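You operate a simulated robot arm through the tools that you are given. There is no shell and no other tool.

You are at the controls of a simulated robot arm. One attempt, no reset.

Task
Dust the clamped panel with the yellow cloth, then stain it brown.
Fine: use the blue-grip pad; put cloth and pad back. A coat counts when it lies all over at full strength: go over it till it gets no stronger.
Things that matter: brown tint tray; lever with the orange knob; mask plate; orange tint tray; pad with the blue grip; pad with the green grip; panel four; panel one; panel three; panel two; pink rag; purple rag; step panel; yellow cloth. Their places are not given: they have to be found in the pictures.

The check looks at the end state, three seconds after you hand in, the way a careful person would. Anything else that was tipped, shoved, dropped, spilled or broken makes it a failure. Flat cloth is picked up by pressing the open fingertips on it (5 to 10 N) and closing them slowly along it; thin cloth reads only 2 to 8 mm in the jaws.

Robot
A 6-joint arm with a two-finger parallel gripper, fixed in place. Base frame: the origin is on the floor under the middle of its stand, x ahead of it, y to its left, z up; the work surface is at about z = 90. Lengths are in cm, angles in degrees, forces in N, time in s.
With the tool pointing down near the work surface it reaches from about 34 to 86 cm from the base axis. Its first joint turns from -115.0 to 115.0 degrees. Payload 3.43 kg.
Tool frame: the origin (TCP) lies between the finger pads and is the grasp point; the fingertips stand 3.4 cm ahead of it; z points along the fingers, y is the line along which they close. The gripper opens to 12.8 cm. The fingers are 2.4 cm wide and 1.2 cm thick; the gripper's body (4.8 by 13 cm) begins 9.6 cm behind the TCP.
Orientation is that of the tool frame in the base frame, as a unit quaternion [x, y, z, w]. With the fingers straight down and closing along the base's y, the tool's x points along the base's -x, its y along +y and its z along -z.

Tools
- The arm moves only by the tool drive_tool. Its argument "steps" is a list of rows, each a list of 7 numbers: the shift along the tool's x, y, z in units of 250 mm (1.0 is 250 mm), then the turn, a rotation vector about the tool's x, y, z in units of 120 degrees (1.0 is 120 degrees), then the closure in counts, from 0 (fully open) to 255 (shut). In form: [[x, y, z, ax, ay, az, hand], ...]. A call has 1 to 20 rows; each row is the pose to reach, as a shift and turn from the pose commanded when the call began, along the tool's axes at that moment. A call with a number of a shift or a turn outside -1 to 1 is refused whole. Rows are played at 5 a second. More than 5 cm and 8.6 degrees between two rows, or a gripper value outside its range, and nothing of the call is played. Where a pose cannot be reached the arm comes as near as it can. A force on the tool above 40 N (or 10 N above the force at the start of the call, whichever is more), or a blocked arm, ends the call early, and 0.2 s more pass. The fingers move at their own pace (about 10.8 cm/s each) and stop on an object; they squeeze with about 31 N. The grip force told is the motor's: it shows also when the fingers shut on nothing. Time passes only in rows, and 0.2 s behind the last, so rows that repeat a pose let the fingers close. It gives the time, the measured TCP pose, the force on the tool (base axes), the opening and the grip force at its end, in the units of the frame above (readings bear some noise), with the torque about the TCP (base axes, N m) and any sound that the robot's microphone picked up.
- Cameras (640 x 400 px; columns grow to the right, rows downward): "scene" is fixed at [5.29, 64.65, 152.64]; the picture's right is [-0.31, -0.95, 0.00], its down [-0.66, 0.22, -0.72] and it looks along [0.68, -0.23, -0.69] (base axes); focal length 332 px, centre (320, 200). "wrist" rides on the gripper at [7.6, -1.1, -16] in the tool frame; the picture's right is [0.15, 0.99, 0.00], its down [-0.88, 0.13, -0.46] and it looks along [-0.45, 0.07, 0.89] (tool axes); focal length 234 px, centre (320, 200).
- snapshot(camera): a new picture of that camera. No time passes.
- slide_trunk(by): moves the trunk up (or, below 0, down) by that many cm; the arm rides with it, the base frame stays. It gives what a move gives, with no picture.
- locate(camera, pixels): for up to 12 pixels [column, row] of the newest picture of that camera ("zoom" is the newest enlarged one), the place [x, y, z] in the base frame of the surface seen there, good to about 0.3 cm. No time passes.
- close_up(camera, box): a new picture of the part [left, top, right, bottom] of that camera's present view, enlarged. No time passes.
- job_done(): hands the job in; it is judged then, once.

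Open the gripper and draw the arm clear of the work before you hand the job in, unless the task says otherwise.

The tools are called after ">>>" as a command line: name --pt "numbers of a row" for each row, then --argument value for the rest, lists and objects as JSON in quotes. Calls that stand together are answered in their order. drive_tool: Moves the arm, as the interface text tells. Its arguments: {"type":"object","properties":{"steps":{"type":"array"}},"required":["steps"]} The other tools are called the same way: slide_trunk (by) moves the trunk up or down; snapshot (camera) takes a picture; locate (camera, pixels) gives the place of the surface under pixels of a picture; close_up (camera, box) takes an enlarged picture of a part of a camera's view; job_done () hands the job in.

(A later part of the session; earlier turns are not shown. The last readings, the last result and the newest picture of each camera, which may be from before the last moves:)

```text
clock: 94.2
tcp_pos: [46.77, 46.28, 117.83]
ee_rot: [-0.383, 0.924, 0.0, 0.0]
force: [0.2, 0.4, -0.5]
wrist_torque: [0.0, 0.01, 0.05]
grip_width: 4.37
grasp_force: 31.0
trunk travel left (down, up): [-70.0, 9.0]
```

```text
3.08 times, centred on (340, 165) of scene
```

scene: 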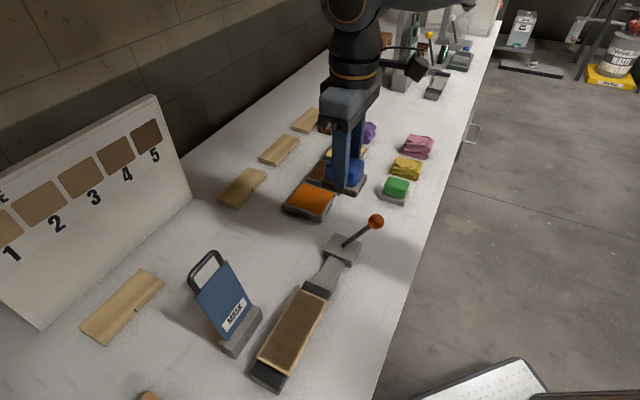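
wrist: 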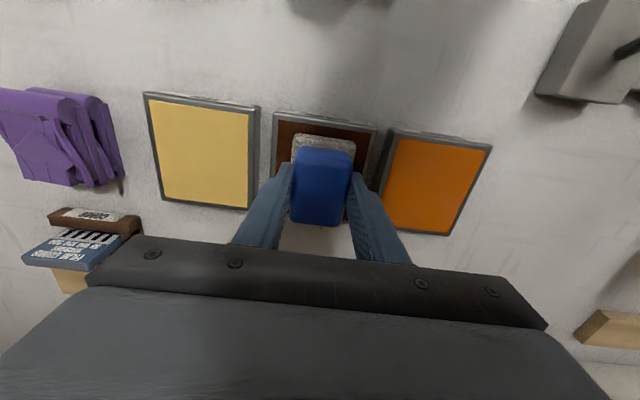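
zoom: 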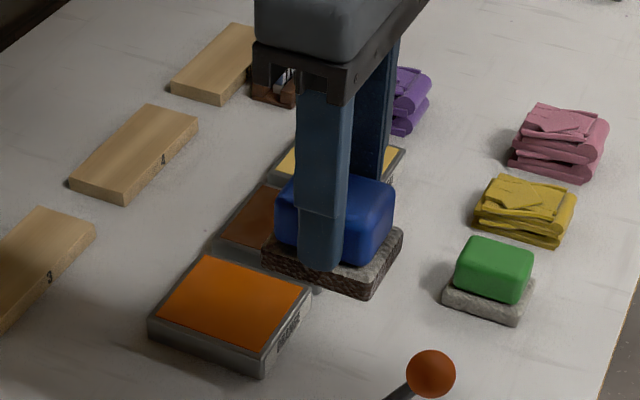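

The felt underside is dark with tint. I move to the far end of the panel (it was lighter there) and lower to just above it.

>>> drive_tool --pt "0 0.1 0 0 0 0 255" --pt "0 0.25 0 0 0 0 255" --pt "0 0.4 0 0 0 0 255" --pt "0 0.55 0 0 0 0 255" --pt "0 0.7 0 0 0 0 255" --pt "0 0.85 0 0 0 0 255" --pt "0 0.97 0 0 0 0 255" --pt "0 0.99 0.1 0 0 0 255" --pt "0 0.99 0.24 0 0 0 255" --pt "0 0.99 0.38 0 0 0 255" --pt "0 0.99 0.52 0 0 0 255" --pt "0 0.99 0.63 0 0 0 255" --pt "0 0.99 0.69 0 0 0 255" --pt "0 0.99 0.71 0 0 0 255" --pt "0 0.99 0.71 0 0 0 255"

>>> snapshot --camera "wrist"

>>> close_up --camera "scene" --box '[200, 200, 380, 390]'

```text
clock: 97.4
tcp_pos: [29.25, 63.79, 100.18]
ee_rot: [-0.382, 0.924, -0.001, 0.0]
force: [0.3, 0.7, -0.8]
wrist_torque: [0.03, -0.02, -0.05]
grip_width: 4.38
grasp_force: 30.9
trunk travel left (down, up): [-70.0, 9.0]
```

```text
taken
```

wrist: 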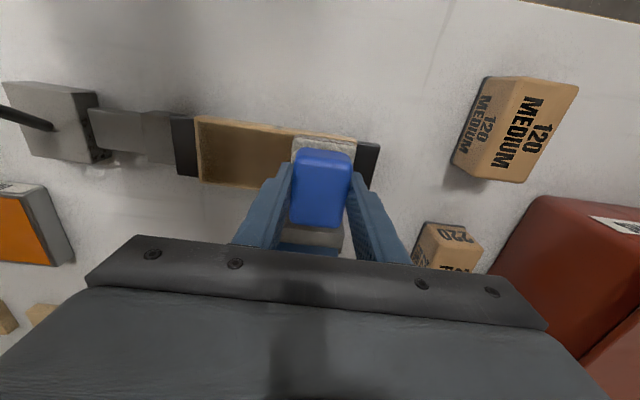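

```text
2.11 times, centred on (290, 295) of scene
```

zoom: 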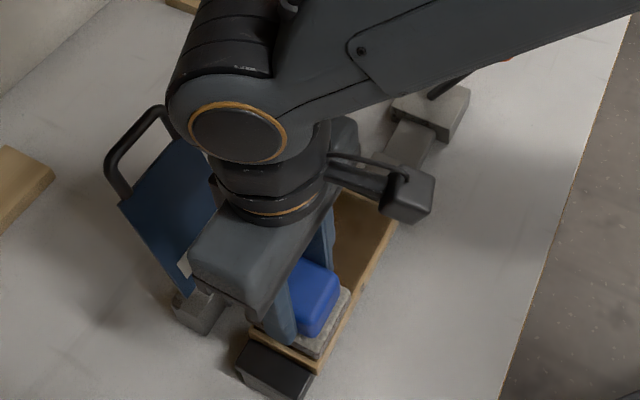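

Square over the far end. I lower to contact.

>>> drive_tool --pt "0 0 0.01 0 0 0 255" --pt "0 0 0.016 0 0 0 255" --pt "0 0 0.02 0 0 0 255" --pt "0 0 0.02 0 0 0 255"

```text
clock: 98.4
tcp_pos: [29.23, 63.76, 99.69]
ee_rot: [-0.382, 0.924, -0.001, 0.0]
force: [-0.9, -0.4, -0.7]
wrist_torque: [-0.02, 0.0, 0.02]
grip_width: 4.38
grasp_force: 31.1
trunk travel left (down, up): [-70.0, 9.0]
```

>>> drive_tool --pt "0 0 0.004 0 0 0 255" --pt "0 0 0.007 0 0 0 255" --pt "0 0 0.007 0 0 0 255"

```text
clock: 99.2
tcp_pos: [29.28, 63.77, 99.61]
ee_rot: [-0.382, 0.924, 0.0, 0.0]
force: [0.4, -1.4, 4.2]
wrist_torque: [0.0, -0.06, -0.06]
grip_width: 4.38
grasp_force: 30.8
trunk travel left (down, up): [-70.0, 9.0]
```

Light contact (4 N). I press a touch more and stroke the whole length with a side shift toward the mask side, then back on the other side.

>>> drive_tool --pt "-0.028 0.04 0.003 0 0 0 255" --pt "-0.028 0.1 0.003 0 0 0 255" --pt "-0.028 0.04 0.003 0 0 0 255" --pt "-0.028 -0.02 0.003 0 0 0 255" --pt "-0.028 -0.08 0.003 0 0 0 255" --pt "-0.028 -0.14 0.003 0 0 0 255" --pt "-0.028 -0.2 0.003 0 0 0 255" --pt "-0.028 -0.26 0.003 0 0 0 255" --pt "-0.028 -0.32 0.003 0 0 0 255" --pt "-0.028 -0.38 0.003 0 0 0 255" --pt "-0.028 -0.44 0.003 0 0 0 255" --pt "0.028 -0.44 0.003 0 0 0 255" --pt "0.028 -0.38 0.003 0 0 0 255" --pt "0.028 -0.32 0.003 0 0 0 255" --pt "0.028 -0.26 0.003 0 0 0 255" --pt "0.028 -0.2 0.003 0 0 0 255" --pt "0.028 -0.14 0.003 0 0 0 255" --pt "0.028 -0.08 0.003 0 0 0 255" --pt "0.028 -0.02 0.003 0 0 0 255" --pt "0.028 0.04 0.003 0 0 0 255"

>>> snapshot --camera "wrist"

>>> close_up --camera "wrist" --box '[160, 90, 460, 230]'

```text
clock: 103.4
tcp_pos: [28.22, 63.96, 99.59]
ee_rot: [-0.383, 0.924, 0.0, -0.001]
force: [4.2, -4.8, 21.4]
wrist_torque: [-0.15, -0.34, -0.03]
grip_width: 4.39
grasp_force: 30.9
trunk travel left (down, up): [-70.0, 9.0]
```

```text
taken
```

wrist: 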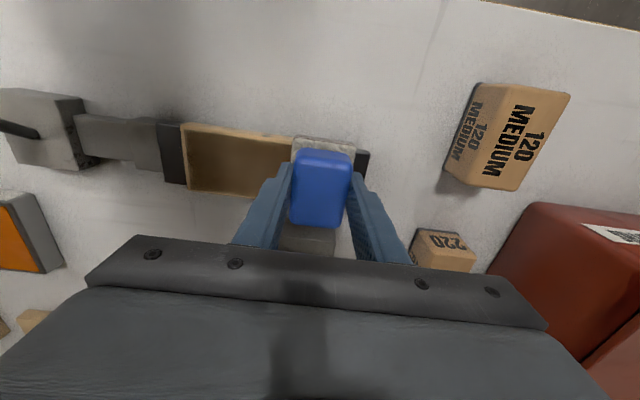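

```text
2.13 times, centred on (310, 160) of wrist
```

zoom: 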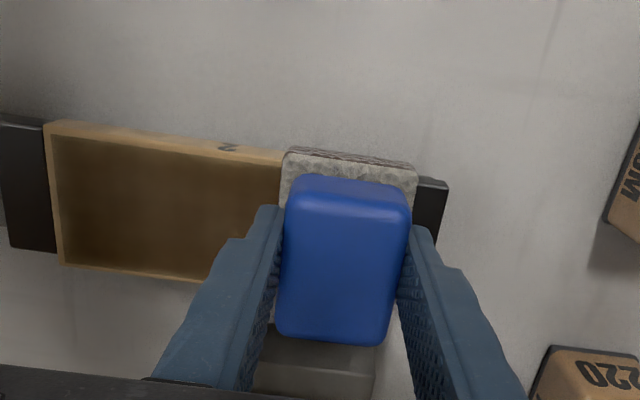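

The middle is darkening, with paler margins along the ends and long edges. I stroke with wider side shifts (about ±1.6 cm) and full overlap at both ends.

>>> drive_tool --pt "0.036 0.03 -0.001 0 0 0 255" --pt "0.036 0.07 -0.001 0 0 0 255" --pt "0.036 0.0 -0.001 0 0 0 255" --pt "0.036 -0.07 -0.001 0 0 0 255" --pt "0.036 -0.14 -0.001 0 0 0 255" --pt "0.036 -0.21 -0.001 0 0 0 255" --pt "0.036 -0.28 -0.001 0 0 0 255" --pt "0.036 -0.35 -0.001 0 0 0 255" --pt "0.036 -0.42 -0.001 0 0 0 255" --pt "0.036 -0.488 -0.001 0 0 0 255" --pt "-0.02 -0.488 -0.001 0 0 0 255" --pt "-0.09 -0.488 -0.001 0 0 0 255" --pt "-0.09 -0.42 -0.001 0 0 0 255" --pt "-0.09 -0.35 -0.001 0 0 0 255" --pt "-0.09 -0.28 -0.001 0 0 0 255" --pt "-0.09 -0.21 -0.001 0 0 0 255" --pt "-0.09 -0.14 -0.001 0 0 0 255" --pt "-0.09 -0.07 -0.001 0 0 0 255" --pt "-0.09 0.0 -0.001 0 0 0 255" --pt "-0.09 0.07 -0.001 0 0 0 255"

>>> close_up --camera "wrist" --box '[140, 90, 440, 230]'

```text
clock: 107.6
tcp_pos: [28.42, 66.83, 99.41]
ee_rot: [-0.383, 0.924, 0.0, 0.0]
force: [-0.1, -0.1, 5.5]
wrist_torque: [-0.06, -0.03, -0.03]
grip_width: 4.35
grasp_force: 30.7
trunk travel left (down, up): [-70.0, 9.0]
```

```text
2.13 times, centred on (290, 160) of wrist
```

zoom: 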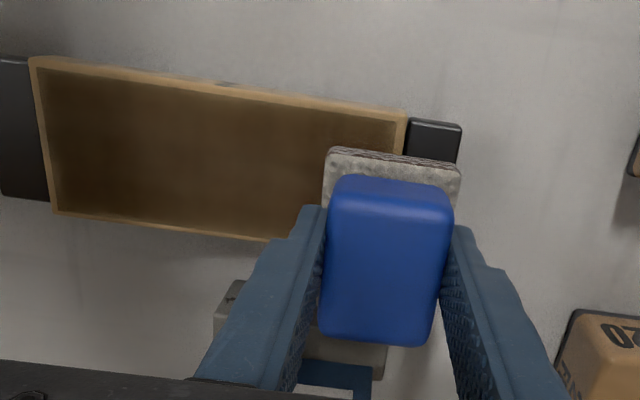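

Edges are building up. I lift off, move back along the bench a bit and check the whole coat.

>>> drive_tool --pt "0 0 -0.02 0 0 0 255" --pt "0 0 -0.08 0 0 0 255" --pt "0.02 0 -0.2 0 0 0 255" --pt "0.04 0 -0.34 0 0 0 255" --pt "0.06 0 -0.5 0 0 0 255" --pt "0.06 0 -0.66 0 0 0 255" --pt "0.06 -0.1 -0.74 0 0 0 255" --pt "0.06 -0.26 -0.74 0 0 0 255" --pt "0.06 -0.42 -0.74 0 0 0 255" --pt "0.06 -0.58 -0.74 0 0 0 255" --pt "0.06 -0.74 -0.74 0 0 0 255" --pt "0.06 -0.9 -0.74 0 0 0 255" --pt "0.06 -1.0 -0.74 0 0 0 255" --pt "0.06 -1.0 -0.74 0 0 0 255"

>>> snapshot --camera "scene"

>>> close_up --camera "scene" --box '[240, 270, 350, 400]'

>>> close_up --camera "wrist" --box '[360, 90, 520, 200]'

```text
clock: 110.6
tcp_pos: [45.09, 48.06, 117.96]
ee_rot: [-0.383, 0.924, 0.001, 0.0]
force: [0.3, -0.3, -0.2]
wrist_torque: [-0.04, 0.01, -0.01]
grip_width: 4.33
grasp_force: 31.4
trunk travel left (down, up): [-70.0, 9.0]
```

```text
taken
```

scene: 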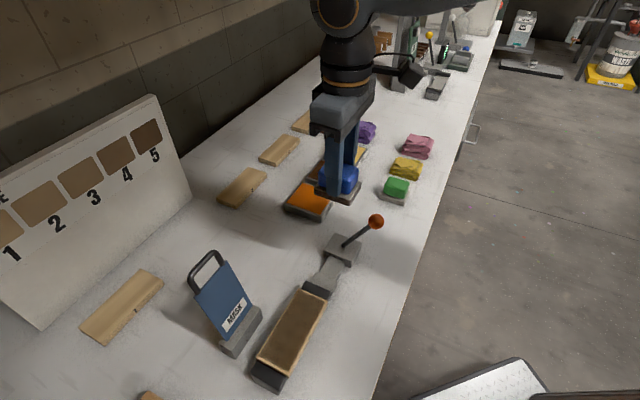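

```text
3.08 times, centred on (295, 335) of scene
```

zoom: 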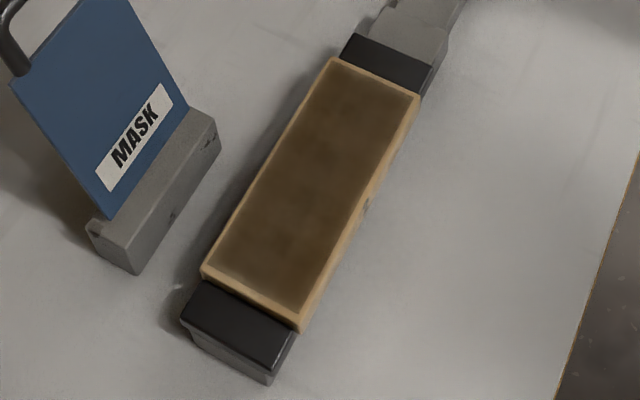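

```text
3.64 times, centred on (440, 145) of wrist
```

zoom: 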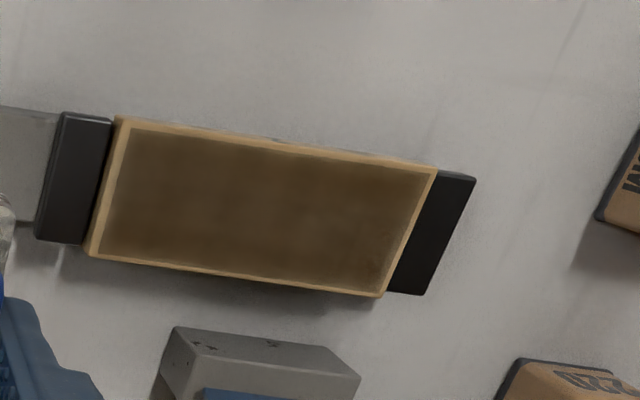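

The coat is darker and more even but still gaining, with slightly pale borders. I reload: back to the brown tray.

>>> drive_tool --pt "0 -0.1 0 0 0 0 255" --pt "0 -0.26 0 0 0 0 255" --pt "0 -0.42 0 0 0 0 255" --pt "-0.04 -0.58 0 0 0 0 255" --pt "-0.08 -0.74 0 0 0 0 255" --pt "-0.12 -0.88 0 0 0 0 255" --pt "-0.2 -1.0 0 0 0 0 255"

>>> drive_tool --pt "-0.1 -0.06 0 0 0 0 255" --pt "-0.22 -0.064 0 0 0 0 255" --pt "-0.324 -0.064 0.06 0 0 0 255" --pt "-0.324 -0.064 0.2 0 0 0 255" --pt "-0.324 -0.064 0.34 0 0 0 255" --pt "-0.324 -0.064 0.48 0 0 0 255" --pt "-0.324 -0.064 0.62 0 0 0 255" --pt "-0.324 -0.064 0.72 0 0 0 255" --pt "-0.324 -0.064 0.752 0 0 0 255" --pt "-0.324 -0.064 0.752 0 0 0 255"

>>> snapshot --camera "wrist"

```text
clock: 112.2
tcp_pos: [66.37, 34.1, 118.05]
ee_rot: [-0.384, 0.923, 0.0, -0.001]
force: [0.1, -0.1, 0.4]
wrist_torque: [0.02, -0.07, 0.01]
grip_width: 4.39
grasp_force: 30.9
trunk travel left (down, up): [-70.0, 9.0]
```

```text
clock: 114.4
tcp_pos: [73.23, 38.63, 99.17]
ee_rot: [-0.383, 0.924, -0.001, 0.0]
force: [-0.3, -0.5, -1.4]
wrist_torque: [0.0, 0.0, -0.04]
grip_width: 4.38
grasp_force: 30.1
trunk travel left (down, up): [-70.0, 9.0]
```

```text
taken
```

wrist: 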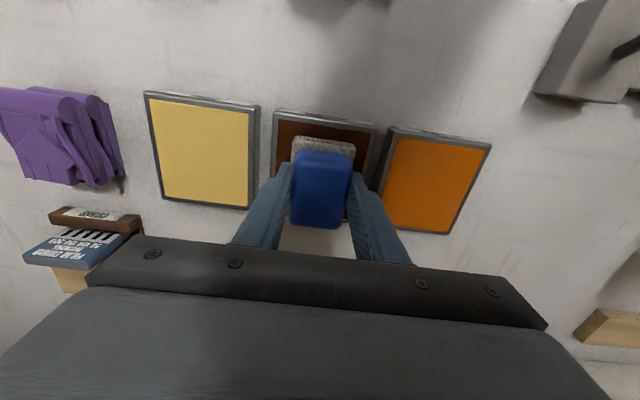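

Same place over the brown. I lower to contact, and dwell.

>>> drive_tool --pt "0 0 0.016 0 0 0 255" --pt "0 0 0.03 0 0 0 255" --pt "0 0 0.04 0 0 0 255" --pt "0 0 0.046 0 0 0 255" --pt "0 0 0.05 0 0 0 255" --pt "0 0 0.053 0 0 0 255" --pt "0 0 0.055 0 0 0 255" --pt "0 0 0.055 0 0 0 255" --pt "0 0 0.055 0 0 0 255"

```text
clock: 116.4
tcp_pos: [73.14, 38.64, 97.83]
ee_rot: [-0.383, 0.924, 0.0, -0.001]
force: [0.6, 0.0, 0.0]
wrist_torque: [0.0, 0.01, 0.0]
grip_width: 4.41
grasp_force: 30.8
trunk travel left (down, up): [-70.0, 9.0]
```

>>> drive_tool --pt "0 0 0.004 0 0 0 255" --pt "0 0 0.007 0 0 0 255" --pt "0 0 0.009 0 0 0 255" --pt "0 0 0.009 0 0 0 255" --pt "0 0 0.009 0 0 0 255" --pt "0 0 0.009 0 0 0 255" --pt "0 0 0.009 0 0 0 255" --pt "0 0 0.009 0 0 0 255"

```text
clock: 118.2
tcp_pos: [73.11, 38.63, 97.86]
ee_rot: [-0.383, 0.924, 0.0, 0.001]
force: [2.2, 0.9, 22.6]
wrist_torque: [-0.01, 0.01, 0.0]
grip_width: 4.39
grasp_force: 31.4
trunk travel left (down, up): [-70.0, 9.0]
```

Good press (22 N) for over a second. I lift and carry the pad back to the panel by the forward route.

>>> drive_tool --pt "0 0 -0.01 0 0 0 255" --pt "0 0 -0.03 0 0 0 255" --pt "0 0 -0.08 0 0 0 255" --pt "0 0 -0.18 0 0 0 255" --pt "0 0 -0.32 0 0 0 255" --pt "0 0 -0.46 0 0 0 255" --pt "0 0 -0.6 0 0 0 255" --pt "0 0 -0.74 0 0 0 255" --pt "0 0 -0.82 0 0 0 255" --pt "0.1 0 -0.82 0 0 0 255" --pt "0.25 0 -0.82 0 0 0 255" --pt "0.37 0.06 -0.82 0 0 0 255" --pt "0.4 0.2 -0.82 0 0 0 255" --pt "0.42 0.36 -0.82 0 0 0 255" --pt "0.45 0.52 -0.82 0 0 0 255" --pt "0.48 0.68 -0.82 0 0 0 255" --pt "0.52 0.84 -0.82 0 0 0 255" --pt "0.525 0.966 -0.82 0 0 0 255" --pt "0.525 0.966 -0.82 0 0 0 255"

>>> close_up --camera "scene" --box '[280, 100, 400, 230]'

```text
clock: 122.2
tcp_pos: [46.75, 46.29, 118.05]
ee_rot: [-0.382, 0.924, 0.0, 0.0]
force: [-0.3, -0.5, -0.5]
wrist_torque: [0.0, 0.01, 0.03]
grip_width: 4.38
grasp_force: 31.5
trunk travel left (down, up): [-70.0, 9.0]
```

```text
3.08 times, centred on (340, 165) of scene
```

zoom: 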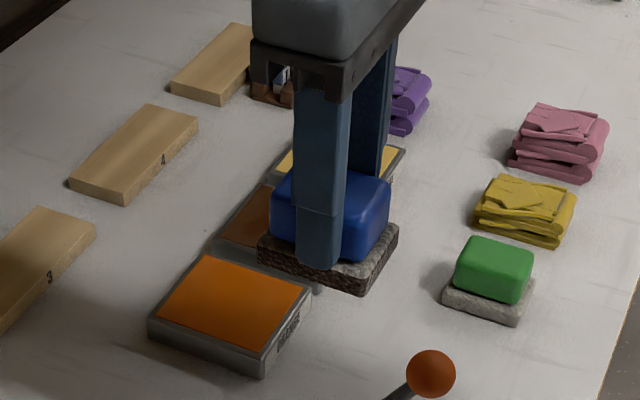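

Loaded again. I move over the lever-side end of the panel and lower to just above it.

>>> drive_tool --pt "0 0.1 0 0 0 0 255" --pt "0 0.24 0 0 0 0 255" --pt "0 0.38 0 0 0 0 255" --pt "0 0.52 0 0 0 0 255" --pt "0 0.616 0.06 0 0 0 255" --pt "0 0.616 0.2 0 0 0 255" --pt "0 0.616 0.34 0 0 0 255" --pt "0 0.616 0.48 0 0 0 255" --pt "0 0.616 0.6 0 0 0 255" --pt "0 0.616 0.69 0 0 0 255" --pt "0 0.616 0.722 0 0 0 255" --pt "0 0.616 0.73 0 0 0 255" --pt "0 0.616 0.73 0 0 0 255"

>>> close_up --camera "wrist" --box '[180, 80, 500, 230]'

```text
clock: 125.0
tcp_pos: [35.82, 57.35, 99.87]
ee_rot: [-0.382, 0.924, 0.001, 0.0]
force: [-0.3, -0.9, -1.1]
wrist_torque: [-0.01, -0.03, -0.04]
grip_width: 4.38
grasp_force: 30.2
trunk travel left (down, up): [-70.0, 9.0]
```

```text
2.00 times, centred on (340, 155) of wrist
```

zoom: 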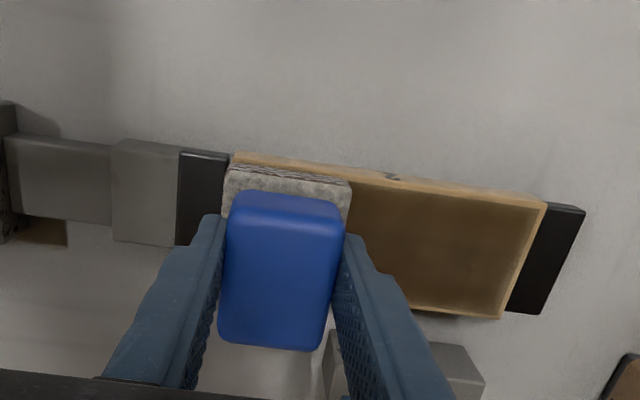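

>>> drive_tool --pt "0 0 0.008 0 0 0 255" --pt "0 0 0.012 0 0 0 255" --pt "0 0 0.016 0 0 0 255" --pt "0 0 0.016 0 0 0 255"

```text
clock: 126.0
tcp_pos: [35.92, 57.25, 99.6]
ee_rot: [-0.382, 0.924, 0.001, 0.0]
force: [-1.3, 0.7, 5.5]
wrist_torque: [0.08, 0.0, -0.02]
grip_width: 4.4
grasp_force: 31.2
trunk travel left (down, up): [-70.0, 9.0]
```

Contact at 5.5 N. I add a little pressure and stroke both edges of the panel along the full length.

>>> drive_tool --pt "-0.03 -0.04 0.003 0 0 0 255" --pt "-0.052 -0.08 0.003 0 0 0 255" --pt "-0.052 -0.01 0.003 0 0 0 255" --pt "-0.052 0.06 0.003 0 0 0 255" --pt "-0.052 0.13 0.003 0 0 0 255" --pt "-0.052 0.2 0.003 0 0 0 255" --pt "-0.052 0.27 0.003 0 0 0 255" --pt "-0.052 0.34 0.003 0 0 0 255" --pt "-0.052 0.41 0.003 0 0 0 255" --pt "-0.052 0.48 0.003 0 0 0 255" --pt "0 0.48 0.003 0 0 0 255" --pt "0.052 0.48 0.003 0 0 0 255" --pt "0.052 0.41 0.003 0 0 0 255" --pt "0.052 0.34 0.003 0 0 0 255" --pt "0.052 0.27 0.003 0 0 0 255" --pt "0.052 0.2 0.003 0 0 0 255" --pt "0.052 0.13 0.003 0 0 0 255" --pt "0.052 0.06 0.003 0 0 0 255" --pt "0.052 -0.01 0.003 0 0 0 255" --pt "0.052 -0.08 0.003 0 0 0 255"

>>> close_up --camera "wrist" --box '[180, 80, 500, 230]'

>>> close_up --camera "scene" --box '[240, 270, 350, 400]'

```text
clock: 130.2
tcp_pos: [36.35, 54.87, 99.46]
ee_rot: [-0.382, 0.924, 0.001, 0.0]
force: [-4.4, 5.6, 26.1]
wrist_torque: [0.64, 0.24, 0.05]
grip_width: 4.41
grasp_force: 31.0
trunk travel left (down, up): [-70.0, 9.0]
```

```text
2.00 times, centred on (340, 155) of wrist
```

zoom: 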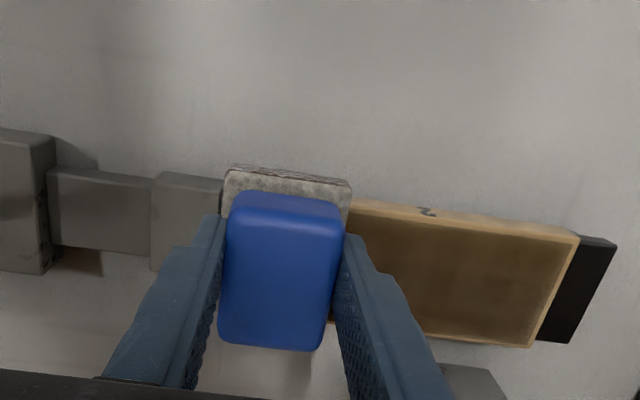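

```text
3.08 times, centred on (295, 335) of scene
```

zoom: 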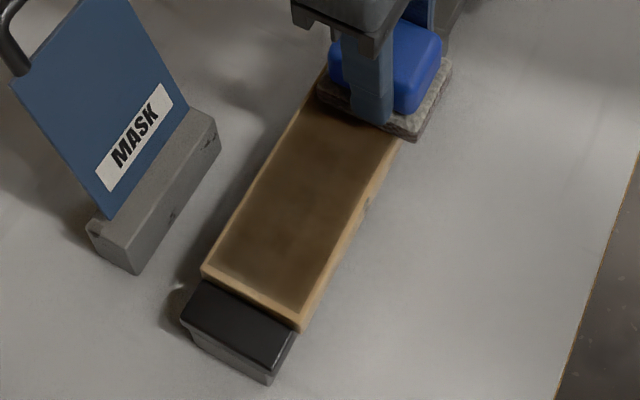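

Now a central pass down the middle, both ways, with slightly less pressure, including extra work at the ends.

>>> drive_tool --pt "-0.03 0.0 -0.002 0 0 0 255" --pt "-0.055 0.02 -0.002 0 0 0 255" --pt "-0.055 0.08 -0.002 0 0 0 255" --pt "-0.055 0.14 -0.002 0 0 0 255" --pt "-0.055 0.2 -0.002 0 0 0 255" --pt "-0.055 0.26 -0.002 0 0 0 255" --pt "-0.055 0.32 -0.002 0 0 0 255" --pt "-0.055 0.38 -0.002 0 0 0 255" --pt "-0.055 0.44 -0.002 0 0 0 255" --pt "-0.055 0.5 -0.002 0 0 0 255" --pt "-0.055 0.56 -0.002 0 0 0 255" --pt "-0.01 0.56 -0.002 0 0 0 255" --pt "-0.01 0.5 -0.002 0 0 0 255" --pt "-0.055 0.5 -0.002 0 0 0 255" --pt "-0.1 0.5 -0.002 0 0 0 255" --pt "-0.1 0.56 -0.002 0 0 0 255" --pt "-0.055 0.53 -0.002 0 0 0 255"

>>> close_up --camera "wrist" --box '[120, 80, 440, 230]'

```text
clock: 133.8
tcp_pos: [27.95, 65.36, 99.4]
ee_rot: [-0.383, 0.924, 0.0, 0.001]
force: [1.9, 2.2, 10.8]
wrist_torque: [0.02, -0.06, 0.04]
grip_width: 4.39
grasp_force: 31.1
trunk travel left (down, up): [-70.0, 9.0]
```

```text
2.00 times, centred on (280, 155) of wrist
```

zoom: 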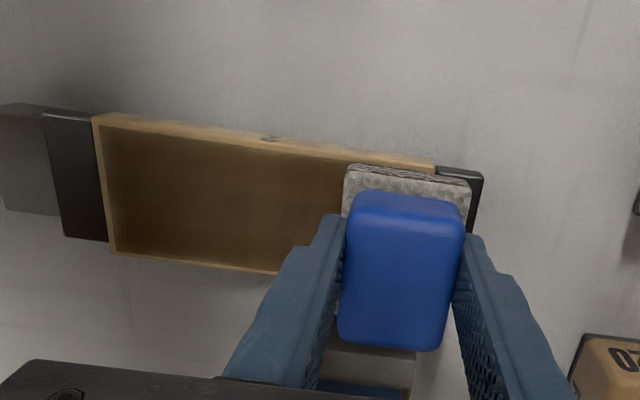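

I lift and step back along the bench to view the full coat again.

>>> drive_tool --pt "0 0 -0.02 0 0 0 255" --pt "0 0 -0.08 0 0 0 255" --pt "0 0 -0.2 0 0 0 255" --pt "0 0 -0.34 0 0 0 255" --pt "0 0 -0.5 0 0 0 255" --pt "0 0 -0.66 0 0 0 255" --pt "0 -0.1 -0.74 0 0 0 255" --pt "0 -0.26 -0.74 0 0 0 255" --pt "0 -0.42 -0.74 0 0 0 255" --pt "0 -0.58 -0.74 0 0 0 255" --pt "0 -0.74 -0.74 0 0 0 255" --pt "0 -0.9 -0.74 0 0 0 255" --pt "0 -1.0 -0.74 0 0 0 255" --pt "0 -1.0 -0.74 0 0 0 255"

>>> close_up --camera "scene" --box '[240, 270, 350, 400]'

>>> close_up --camera "wrist" --box '[360, 90, 520, 200]'

>>> close_up --camera "scene" --box '[0, 90, 350, 400]'

```text
clock: 136.8
tcp_pos: [45.59, 47.56, 117.77]
ee_rot: [-0.383, 0.924, 0.0, 0.0]
force: [0.1, 0.9, -0.5]
wrist_torque: [0.01, -0.01, 0.03]
grip_width: 4.39
grasp_force: 31.1
trunk travel left (down, up): [-70.0, 9.0]
```

```text
3.08 times, centred on (295, 335) of scene
```

zoom: 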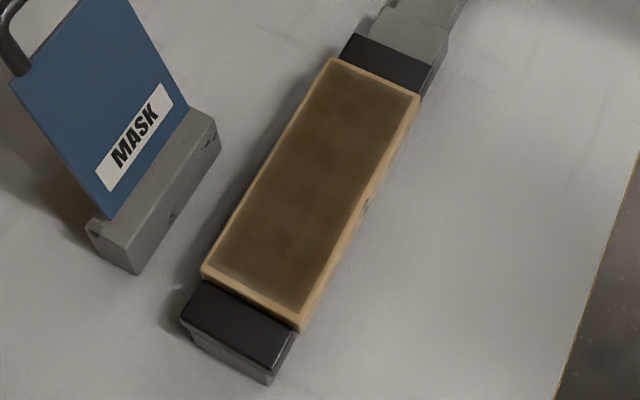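

```text
3.64 times, centred on (440, 145) of wrist
```

zoom: 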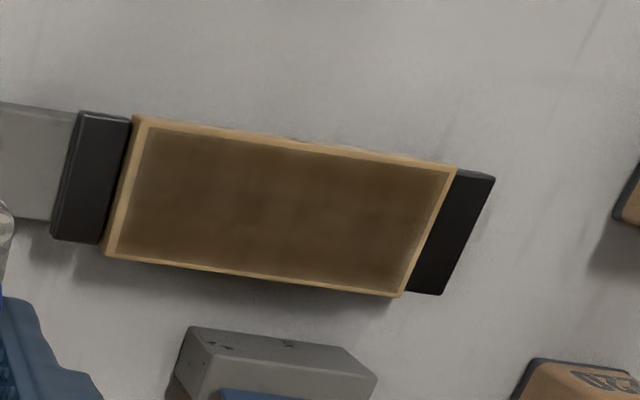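

```text
1.29 times, centred on (175, 245) of scene
```

zoom: 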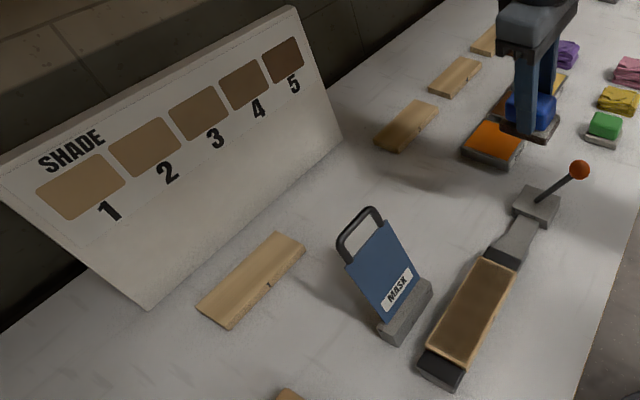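

I zoom in strongly on the panel's edges and ends to judge whether the paler border is real.

>>> close_up --camera "scene" --box '[290, 285, 335, 325]'

>>> close_up --camera "scene" --box '[250, 330, 310, 380]'

>>> close_up --camera "wrist" --box '[385, 110, 480, 175]'

```text
10.00 times, centred on (312, 305) of scene
```

zoom: 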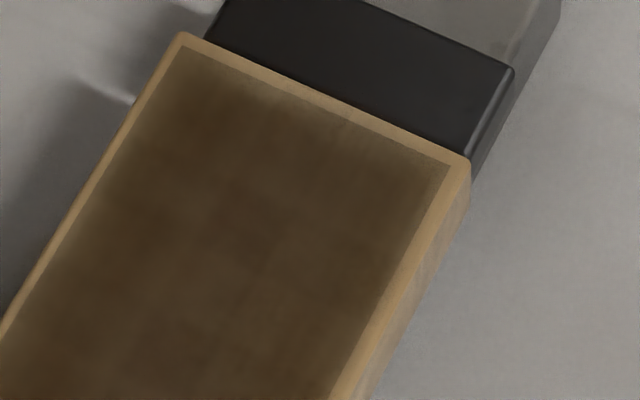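

```text
8.00 times, centred on (280, 355) of scene
```

zoom: 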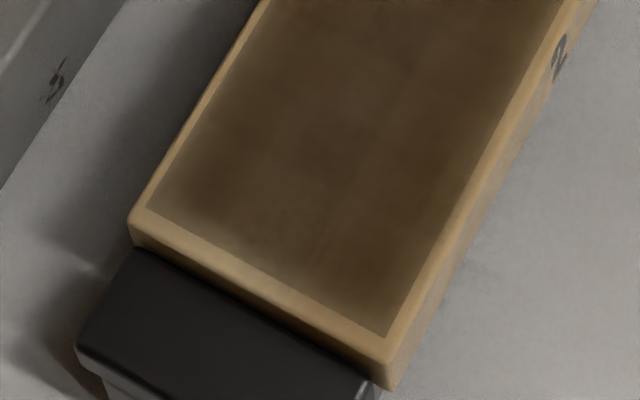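

```text
6.15 times, centred on (432, 142) of wrist
```

zoom: 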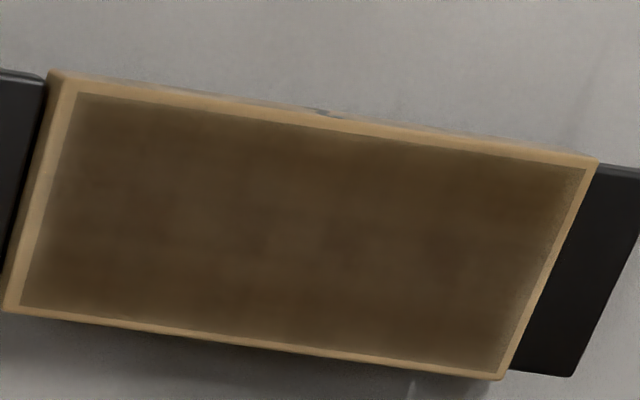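

Mostly dark and near-uniform, but the lever-side end and borders are still a bit pale and patchy. I fetch a fourth load and will concentrate on ends and edges.

>>> drive_tool --pt "0 -0.1 0 0 0 0 255" --pt "0 -0.26 0 0 0 0 255" --pt "0 -0.42 0 0 0 0 255" --pt "-0.04 -0.58 0 0 0 0 255" --pt "-0.08 -0.74 0 0 0 0 255" --pt "-0.12 -0.88 0 0 0 0 255" --pt "-0.2 -1.0 0 0 0 0 255"

>>> drive_tool --pt "-0.1 -0.03 0 0 0 0 255" --pt "-0.22 -0.032 0 0 0 0 255" --pt "-0.324 -0.032 0.06 0 0 0 255" --pt "-0.324 -0.032 0.2 0 0 0 255" --pt "-0.324 -0.032 0.34 0 0 0 255" --pt "-0.324 -0.032 0.48 0 0 0 255" --pt "-0.324 -0.032 0.62 0 0 0 255" --pt "-0.324 -0.032 0.72 0 0 0 255" --pt "-0.324 -0.032 0.752 0 0 0 255" --pt "-0.324 -0.032 0.752 0 0 0 255"

>>> snapshot --camera "wrist"

>>> close_up --camera "scene" --box '[240, 270, 350, 400]'

```text
clock: 138.4
tcp_pos: [66.9, 33.48, 117.83]
ee_rot: [-0.383, 0.924, 0.0, 0.001]
force: [-0.6, 1.2, -0.4]
wrist_torque: [0.01, -0.06, 0.0]
grip_width: 4.37
grasp_force: 31.0
trunk travel left (down, up): [-70.0, 9.0]
```

```text
clock: 140.6
tcp_pos: [73.18, 38.76, 99.12]
ee_rot: [-0.382, 0.924, 0.0, 0.0]
force: [-0.6, -0.1, -0.6]
wrist_torque: [-0.01, 0.0, 0.04]
grip_width: 4.4
grasp_force: 31.0
trunk travel left (down, up): [-70.0, 9.0]
```

```text
taken
```

wrist: 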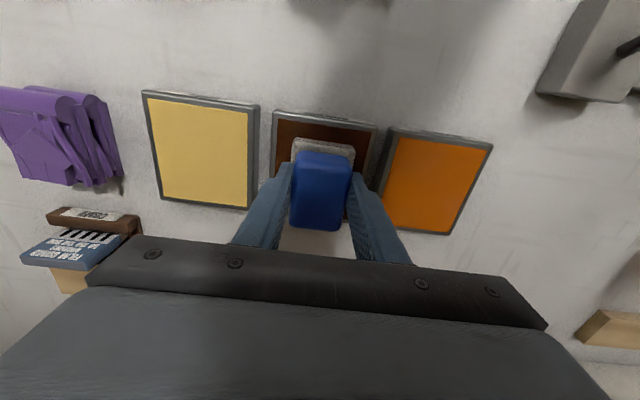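

```text
3.08 times, centred on (295, 335) of scene
```

zoom: 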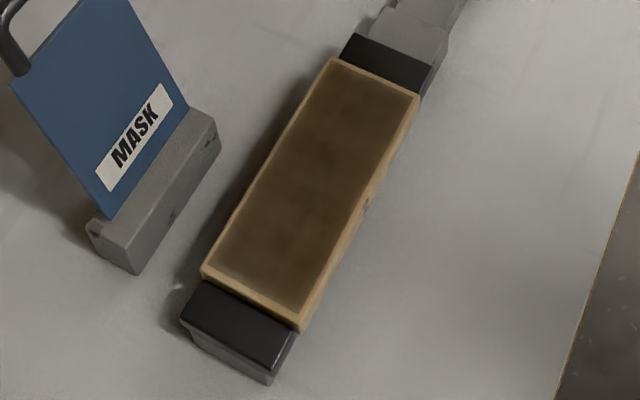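

Over the brown again; I press and dwell.

>>> drive_tool --pt "0 0 0.02 0 0 0 255" --pt "0 0 0.036 0 0 0 255" --pt "0 0 0.048 0 0 0 255" --pt "0 0 0.054 0 0 0 255" --pt "0 0 0.058 0 0 0 255" --pt "0 0 0.06 0 0 0 255" --pt "0 0 0.062 0 0 0 255" --pt "0 0 0.062 0 0 0 255" --pt "0 0 0.062 0 0 0 255" --pt "0 0 0.062 0 0 0 255" --pt "0 0 0.062 0 0 0 255" --pt "0 0 0.062 0 0 0 255"

```text
clock: 143.2
tcp_pos: [73.11, 38.63, 97.66]
ee_rot: [-0.383, 0.924, -0.001, 0.002]
force: [2.4, -0.3, 27.5]
wrist_torque: [-0.05, 0.06, 0.02]
grip_width: 4.42
grasp_force: 30.8
trunk travel left (down, up): [-70.0, 9.0]
```

Pressed at 27 N for a second. I lift and carry the pad back to the panel.

>>> drive_tool --pt "0 0 -0.004 0 0 0 255" --pt "0 0 -0.02 0 0 0 255" --pt "0 0 -0.08 0 0 0 255" --pt "0 0 -0.18 0 0 0 255" --pt "0 0 -0.32 0 0 0 255" --pt "0 0 -0.46 0 0 0 255" --pt "0 0 -0.6 0 0 0 255" --pt "0 0 -0.74 0 0 0 255" --pt "0 0 -0.82 0 0 0 255" --pt "0.1 0 -0.82 0 0 0 255" --pt "0.25 0 -0.82 0 0 0 255" --pt "0.37 0.06 -0.82 0 0 0 255" --pt "0.4 0.2 -0.82 0 0 0 255" --pt "0.42 0.36 -0.82 0 0 0 255" --pt "0.45 0.52 -0.82 0 0 0 255" --pt "0.48 0.68 -0.82 0 0 0 255" --pt "0.52 0.84 -0.82 0 0 0 255" --pt "0.525 0.966 -0.82 0 0 0 255" --pt "0.525 0.966 -0.82 0 0 0 255"

>>> drive_tool --pt "0 0.1 0 0 0 0 255" --pt "0 0.24 0 0 0 0 255" --pt "0 0.38 0 0 0 0 255" --pt "0 0.5 0 0 0 0 255" --pt "0 0.58 0.06 0 0 0 255" --pt "0 0.58 0.2 0 0 0 255" --pt "0 0.58 0.34 0 0 0 255" --pt "0 0.58 0.48 0 0 0 255" --pt "0 0.58 0.6 0 0 0 255" --pt "0 0.58 0.69 0 0 0 255" --pt "0 0.58 0.722 0 0 0 255" --pt "0 0.58 0.732 0 0 0 255" --pt "0 0.58 0.732 0 0 0 255"

>>> close_up --camera "wrist" --box '[180, 80, 500, 230]'

```text
clock: 147.2
tcp_pos: [46.68, 46.45, 118.07]
ee_rot: [-0.383, 0.924, 0.0, 0.0]
force: [-0.6, 0.1, -0.1]
wrist_torque: [-0.02, 0.03, -0.01]
grip_width: 4.38
grasp_force: 31.3
trunk travel left (down, up): [-70.0, 9.0]
```

```text
clock: 150.0
tcp_pos: [36.38, 56.76, 99.7]
ee_rot: [-0.383, 0.924, 0.0, -0.001]
force: [-0.1, 0.0, -0.3]
wrist_torque: [-0.01, -0.01, 0.03]
grip_width: 4.38
grasp_force: 31.2
trunk travel left (down, up): [-70.0, 9.0]
```

```text
2.00 times, centred on (340, 155) of wrist
```

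zoom: 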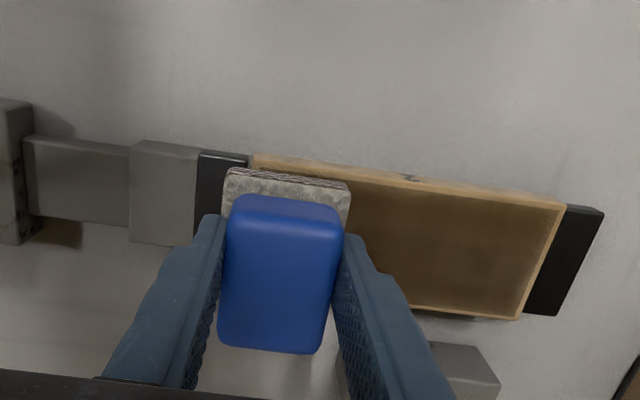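

>>> drive_tool --pt "0 0 0.006 0 0 0 255" --pt "0 0 0.01 0 0 0 255" --pt "0 0 0.014 0 0 0 255" --pt "0 0 0.014 0 0 0 255"

```text
clock: 151.0
tcp_pos: [36.61, 56.69, 99.57]
ee_rot: [-0.382, 0.924, -0.001, 0.0]
force: [-1.0, -1.7, 6.7]
wrist_torque: [0.0, 0.06, -0.01]
grip_width: 4.41
grasp_force: 31.1
trunk travel left (down, up): [-70.0, 9.0]
```

Contact at 6.7 N. I work crosswise at the lever end, then along the mask-side edge, then crosswise at the far end.

>>> drive_tool --pt "0.04 -0.02 0.002 0 0 0 255" --pt "0.08 -0.05 0.002 0 0 0 255" --pt "0.04 -0.05 0.002 0 0 0 255" --pt "0 -0.05 0.002 0 0 0 255" --pt "-0.04 -0.05 0.002 0 0 0 255" --pt "-0.08 -0.05 0.002 0 0 0 255" --pt "-0.08 0.02 0.002 0 0 0 255" --pt "-0.08 0.09 0.002 0 0 0 255" --pt "-0.08 0.16 0.002 0 0 0 255" --pt "-0.08 0.23 0.002 0 0 0 255" --pt "-0.08 0.3 0.002 0 0 0 255" --pt "-0.08 0.37 0.002 0 0 0 255" --pt "-0.08 0.44 0.002 0 0 0 255" --pt "-0.08 0.51 0.002 0 0 0 255" --pt "-0.04 0.51 0.002 0 0 0 255" --pt "0 0.51 0.002 0 0 0 255" --pt "0.04 0.51 0.002 0 0 0 255" --pt "0.08 0.51 0.002 0 0 0 255" --pt "0.08 0.44 0.002 0 0 0 255" --pt "0.08 0.37 0.002 0 0 0 255"

```text
clock: 155.2
tcp_pos: [28.59, 61.72, 99.43]
ee_rot: [-0.383, 0.924, 0.001, 0.0]
force: [-4.9, 2.4, 23.7]
wrist_torque: [0.47, -0.04, 0.04]
grip_width: 4.39
grasp_force: 30.9
trunk travel left (down, up): [-70.0, 9.0]
```

I continue along the front edge back to the lever end, and then down the middle.

>>> drive_tool --pt "0 -0.07 -0.001 0 0 0 255" --pt "0 -0.14 -0.001 0 0 0 255" --pt "0 -0.21 -0.001 0 0 0 255" --pt "0 -0.28 -0.001 0 0 0 255" --pt "0 -0.35 -0.001 0 0 0 255" --pt "0 -0.42 -0.001 0 0 0 255" --pt "-0.04 -0.42 -0.001 0 0 0 255" --pt "-0.08 -0.42 -0.001 0 0 0 255" --pt "-0.08 -0.35 -0.001 0 0 0 255" --pt "-0.08 -0.28 -0.001 0 0 0 255" --pt "-0.08 -0.21 -0.001 0 0 0 255" --pt "-0.08 -0.14 -0.001 0 0 0 255" --pt "-0.08 -0.07 -0.001 0 0 0 255" --pt "-0.08 0 -0.001 0 0 0 255" --pt "-0.08 0.07 -0.001 0 0 0 255" --pt "-0.08 0.14 -0.001 0 0 0 255"

>>> drive_tool --pt "0 0 -0.02 0 0 0 255" --pt "0 0 -0.08 0 0 0 255" --pt "0 0 -0.2 0 0 0 255" --pt "0 0 -0.34 0 0 0 255" --pt "0 0 -0.5 0 0 0 255" --pt "0 0 -0.66 0 0 0 255" --pt "0 -0.1 -0.74 0 0 0 255" --pt "0 -0.26 -0.74 0 0 0 255" --pt "0 -0.42 -0.74 0 0 0 255" --pt "0 -0.58 -0.74 0 0 0 255" --pt "0 -0.74 -0.74 0 0 0 255" --pt "0 -0.9 -0.74 0 0 0 255" --pt "0 -1.0 -0.74 0 0 0 255" --pt "0 -1.0 -0.74 0 0 0 255"

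>>> close_up --camera "scene" --box '[240, 270, 350, 400]'

>>> close_up --camera "wrist" --box '[360, 90, 520, 200]'

>>> close_up --camera "scene" --box '[290, 285, 335, 325]'

>>> close_up --camera "scene" --box '[250, 330, 310, 380]'

```text
clock: 158.6
tcp_pos: [27.36, 65.63, 99.44]
ee_rot: [-0.383, 0.924, 0.001, 0.0]
force: [2.7, -2.8, 20.1]
wrist_torque: [-0.32, -0.28, 0.01]
grip_width: 4.43
grasp_force: 30.7
trunk travel left (down, up): [-70.0, 9.0]
```

```text
clock: 161.6
tcp_pos: [45.4, 47.9, 117.8]
ee_rot: [-0.383, 0.924, 0.0, 0.001]
force: [-0.4, 0.6, -0.2]
wrist_torque: [0.03, 0.01, 0.0]
grip_width: 4.38
grasp_force: 30.8
trunk travel left (down, up): [-70.0, 9.0]
```

```text
3.08 times, centred on (295, 335) of scene
```

zoom: 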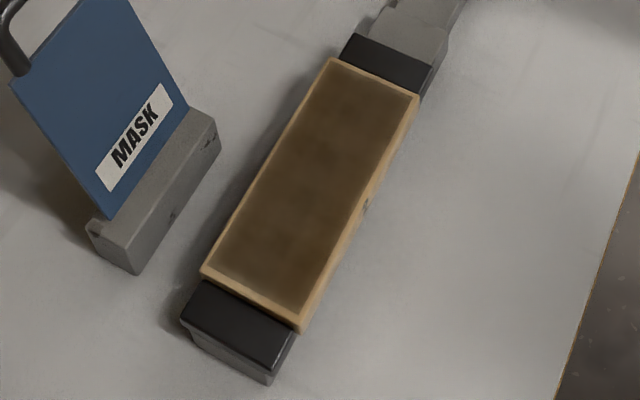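

```text
3.64 times, centred on (440, 145) of wrist
```

zoom: 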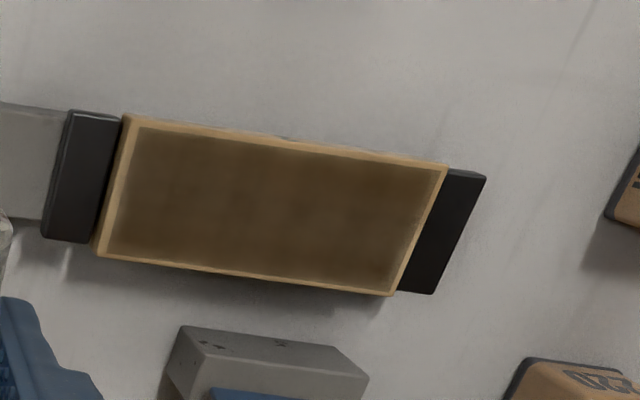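

```text
10.00 times, centred on (312, 305) of scene
```

zoom: 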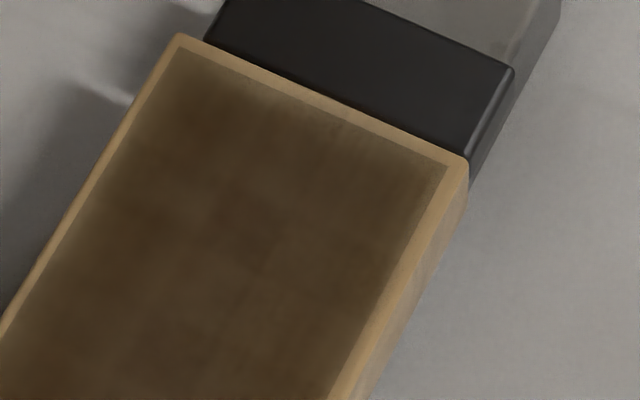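

```text
8.00 times, centred on (280, 355) of scene
```

zoom: 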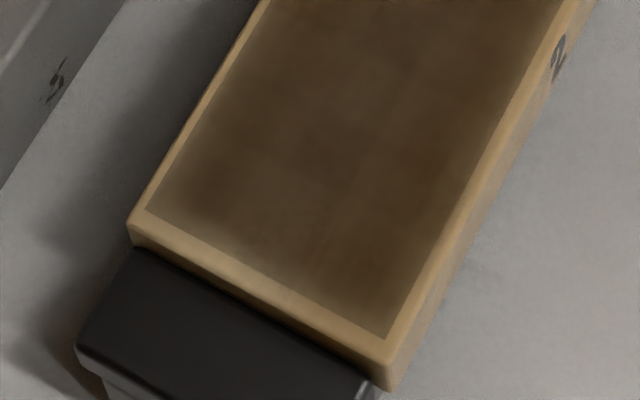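

The coat looks identical to before the fourth load, so it has reached full strength all over; the faint soft rim doesn't change any more. Now I take the pad back over its home at (53.8, 32.4), restoring the 2° turn.

>>> drive_tool --pt "0.04 -0.12 0 0 0 0.003 255" --pt "0.09 -0.26 0 0 0 0.006 255" --pt "0.13 -0.4 0 0 0 0.01 255" --pt "0.17 -0.54 0 0 0 0.014 255" --pt "0.201 -0.676 0 0 0 0.0167 255" --pt "0.201 -0.676 0.1 0 0 0.0167 255" --pt "0.201 -0.676 0.24 0 0 0.0167 255" --pt "0.201 -0.676 0.38 0 0 0.0167 255" --pt "0.201 -0.676 0.52 0 0 0.0167 255" --pt "0.201 -0.676 0.66 0 0 0.0167 255" --pt "0.201 -0.676 0.78 0 0 0.0167 255" --pt "0.201 -0.676 0.84 0 0 0.0167 255" --pt "0.201 -0.676 0.86 0 0 0.0167 255" --pt "0.201 -0.676 0.86 0 0 0.0167 255"

>>> snapshot --camera "wrist"

>>> close_up --camera "scene" --box '[320, 150, 440, 260]'

```text
clock: 164.6
tcp_pos: [53.69, 32.66, 96.38]
ee_rot: [-0.366, 0.93, 0.0, 0.0]
force: [-0.2, -0.1, -1.7]
wrist_torque: [-0.03, -0.03, 0.01]
grip_width: 4.41
grasp_force: 31.1
trunk travel left (down, up): [-70.0, 9.0]
```

```text
taken
```

wrist: 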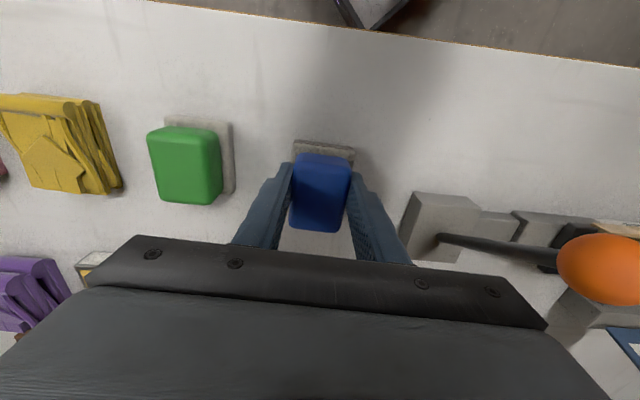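

```text
3.64 times, centred on (380, 205) of scene
```

zoom: 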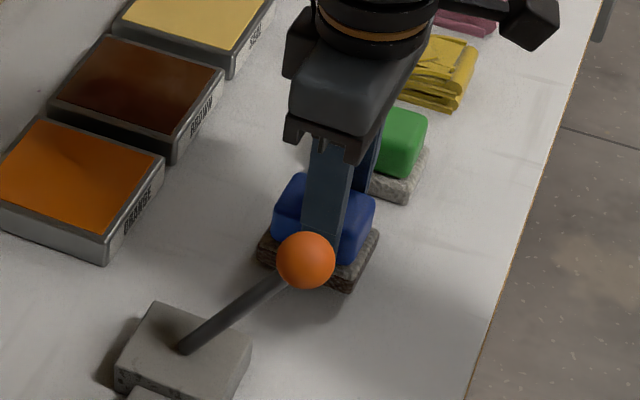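

The pad hovers ~1 cm above its home. I check its position against the first measurement before lowering.

>>> close_up --camera "wrist" --box '[270, 120, 380, 250]'

```text
3.08 times, centred on (325, 185) of wrist
```

zoom: 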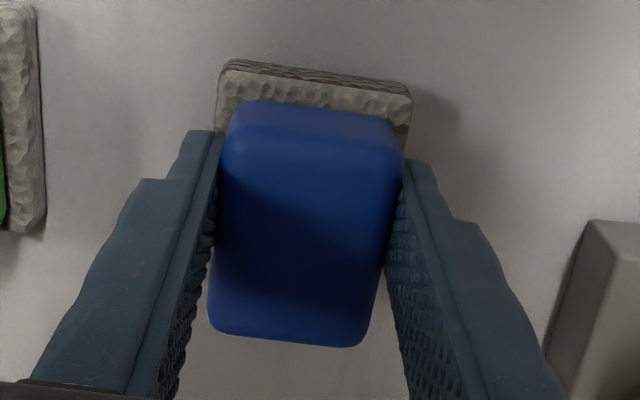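

>>> locate --camera "zoom" --pixels '[[225, 75], [405, 95], [232, 125], [390, 140], [215, 320], [355, 335], [300, 200]]'

```text
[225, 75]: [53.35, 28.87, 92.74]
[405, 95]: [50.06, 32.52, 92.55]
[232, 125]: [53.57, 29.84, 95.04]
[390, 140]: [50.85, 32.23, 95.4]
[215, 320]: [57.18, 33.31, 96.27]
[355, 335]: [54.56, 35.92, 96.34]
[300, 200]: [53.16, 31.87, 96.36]
```

The pad is only about 0.5 cm off its original spot; I correct that and lower in fine steps.

>>> drive_tool --pt "0.02 -0.008 0 0 0 0 255" --pt "0.02 -0.008 0.02 0 0 0 255" --pt "0.02 -0.008 0.034 0 0 0 255" --pt "0.02 -0.008 0.042 0 0 0 255" --pt "0.02 -0.008 0.046 0 0 0 255" --pt "0.02 -0.008 0.046 0 0 0 255"

```text
clock: 166.0
tcp_pos: [53.44, 31.95, 95.23]
ee_rot: [-0.367, 0.93, 0.0, 0.0]
force: [0.5, 0.5, -1.1]
wrist_torque: [0.02, -0.01, 0.02]
grip_width: 4.37
grasp_force: 31.5
trunk travel left (down, up): [-70.0, 9.0]
```

>>> drive_tool --pt "0 0 0.004 0 0 0 255" --pt "0 0 0.008 0 0 0 255" --pt "0 0 0.01 0 0 0 255" --pt "0 0 0.01 0 0 0 255"

```text
clock: 167.0
tcp_pos: [53.45, 31.98, 95.09]
ee_rot: [-0.367, 0.93, 0.001, 0.002]
force: [-1.5, -0.3, 31.5]
wrist_torque: [-0.27, 0.42, 0.04]
grip_width: 4.38
grasp_force: 31.0
trunk travel left (down, up): [-70.0, 9.0]
```

It's on the bench, pressing at 31 N; I ease off a little before letting go.

>>> drive_tool --pt "0 0 -0.004 0 0 0 255" --pt "0 0 -0.006 0 0 0 255" --pt "0 0 -0.006 0 0 0 255"

```text
clock: 167.8
tcp_pos: [53.47, 32.04, 95.14]
ee_rot: [-0.368, 0.93, 0.0, 0.0]
force: [5.6, 4.2, 19.9]
wrist_torque: [0.28, -0.29, -0.04]
grip_width: 4.39
grasp_force: 31.1
trunk travel left (down, up): [-70.0, 9.0]
```

>>> drive_tool --pt "0 0 -0.003 0 0 0 255" --pt "0 0 -0.004 0 0 0 255" --pt "0 0 -0.004 0 0 0 255"

```text
clock: 168.6
tcp_pos: [53.37, 31.92, 95.2]
ee_rot: [-0.367, 0.93, 0.0, -0.001]
force: [2.3, 0.5, 5.0]
wrist_torque: [0.17, -0.27, -0.04]
grip_width: 4.41
grasp_force: 31.0
trunk travel left (down, up): [-70.0, 9.0]
```

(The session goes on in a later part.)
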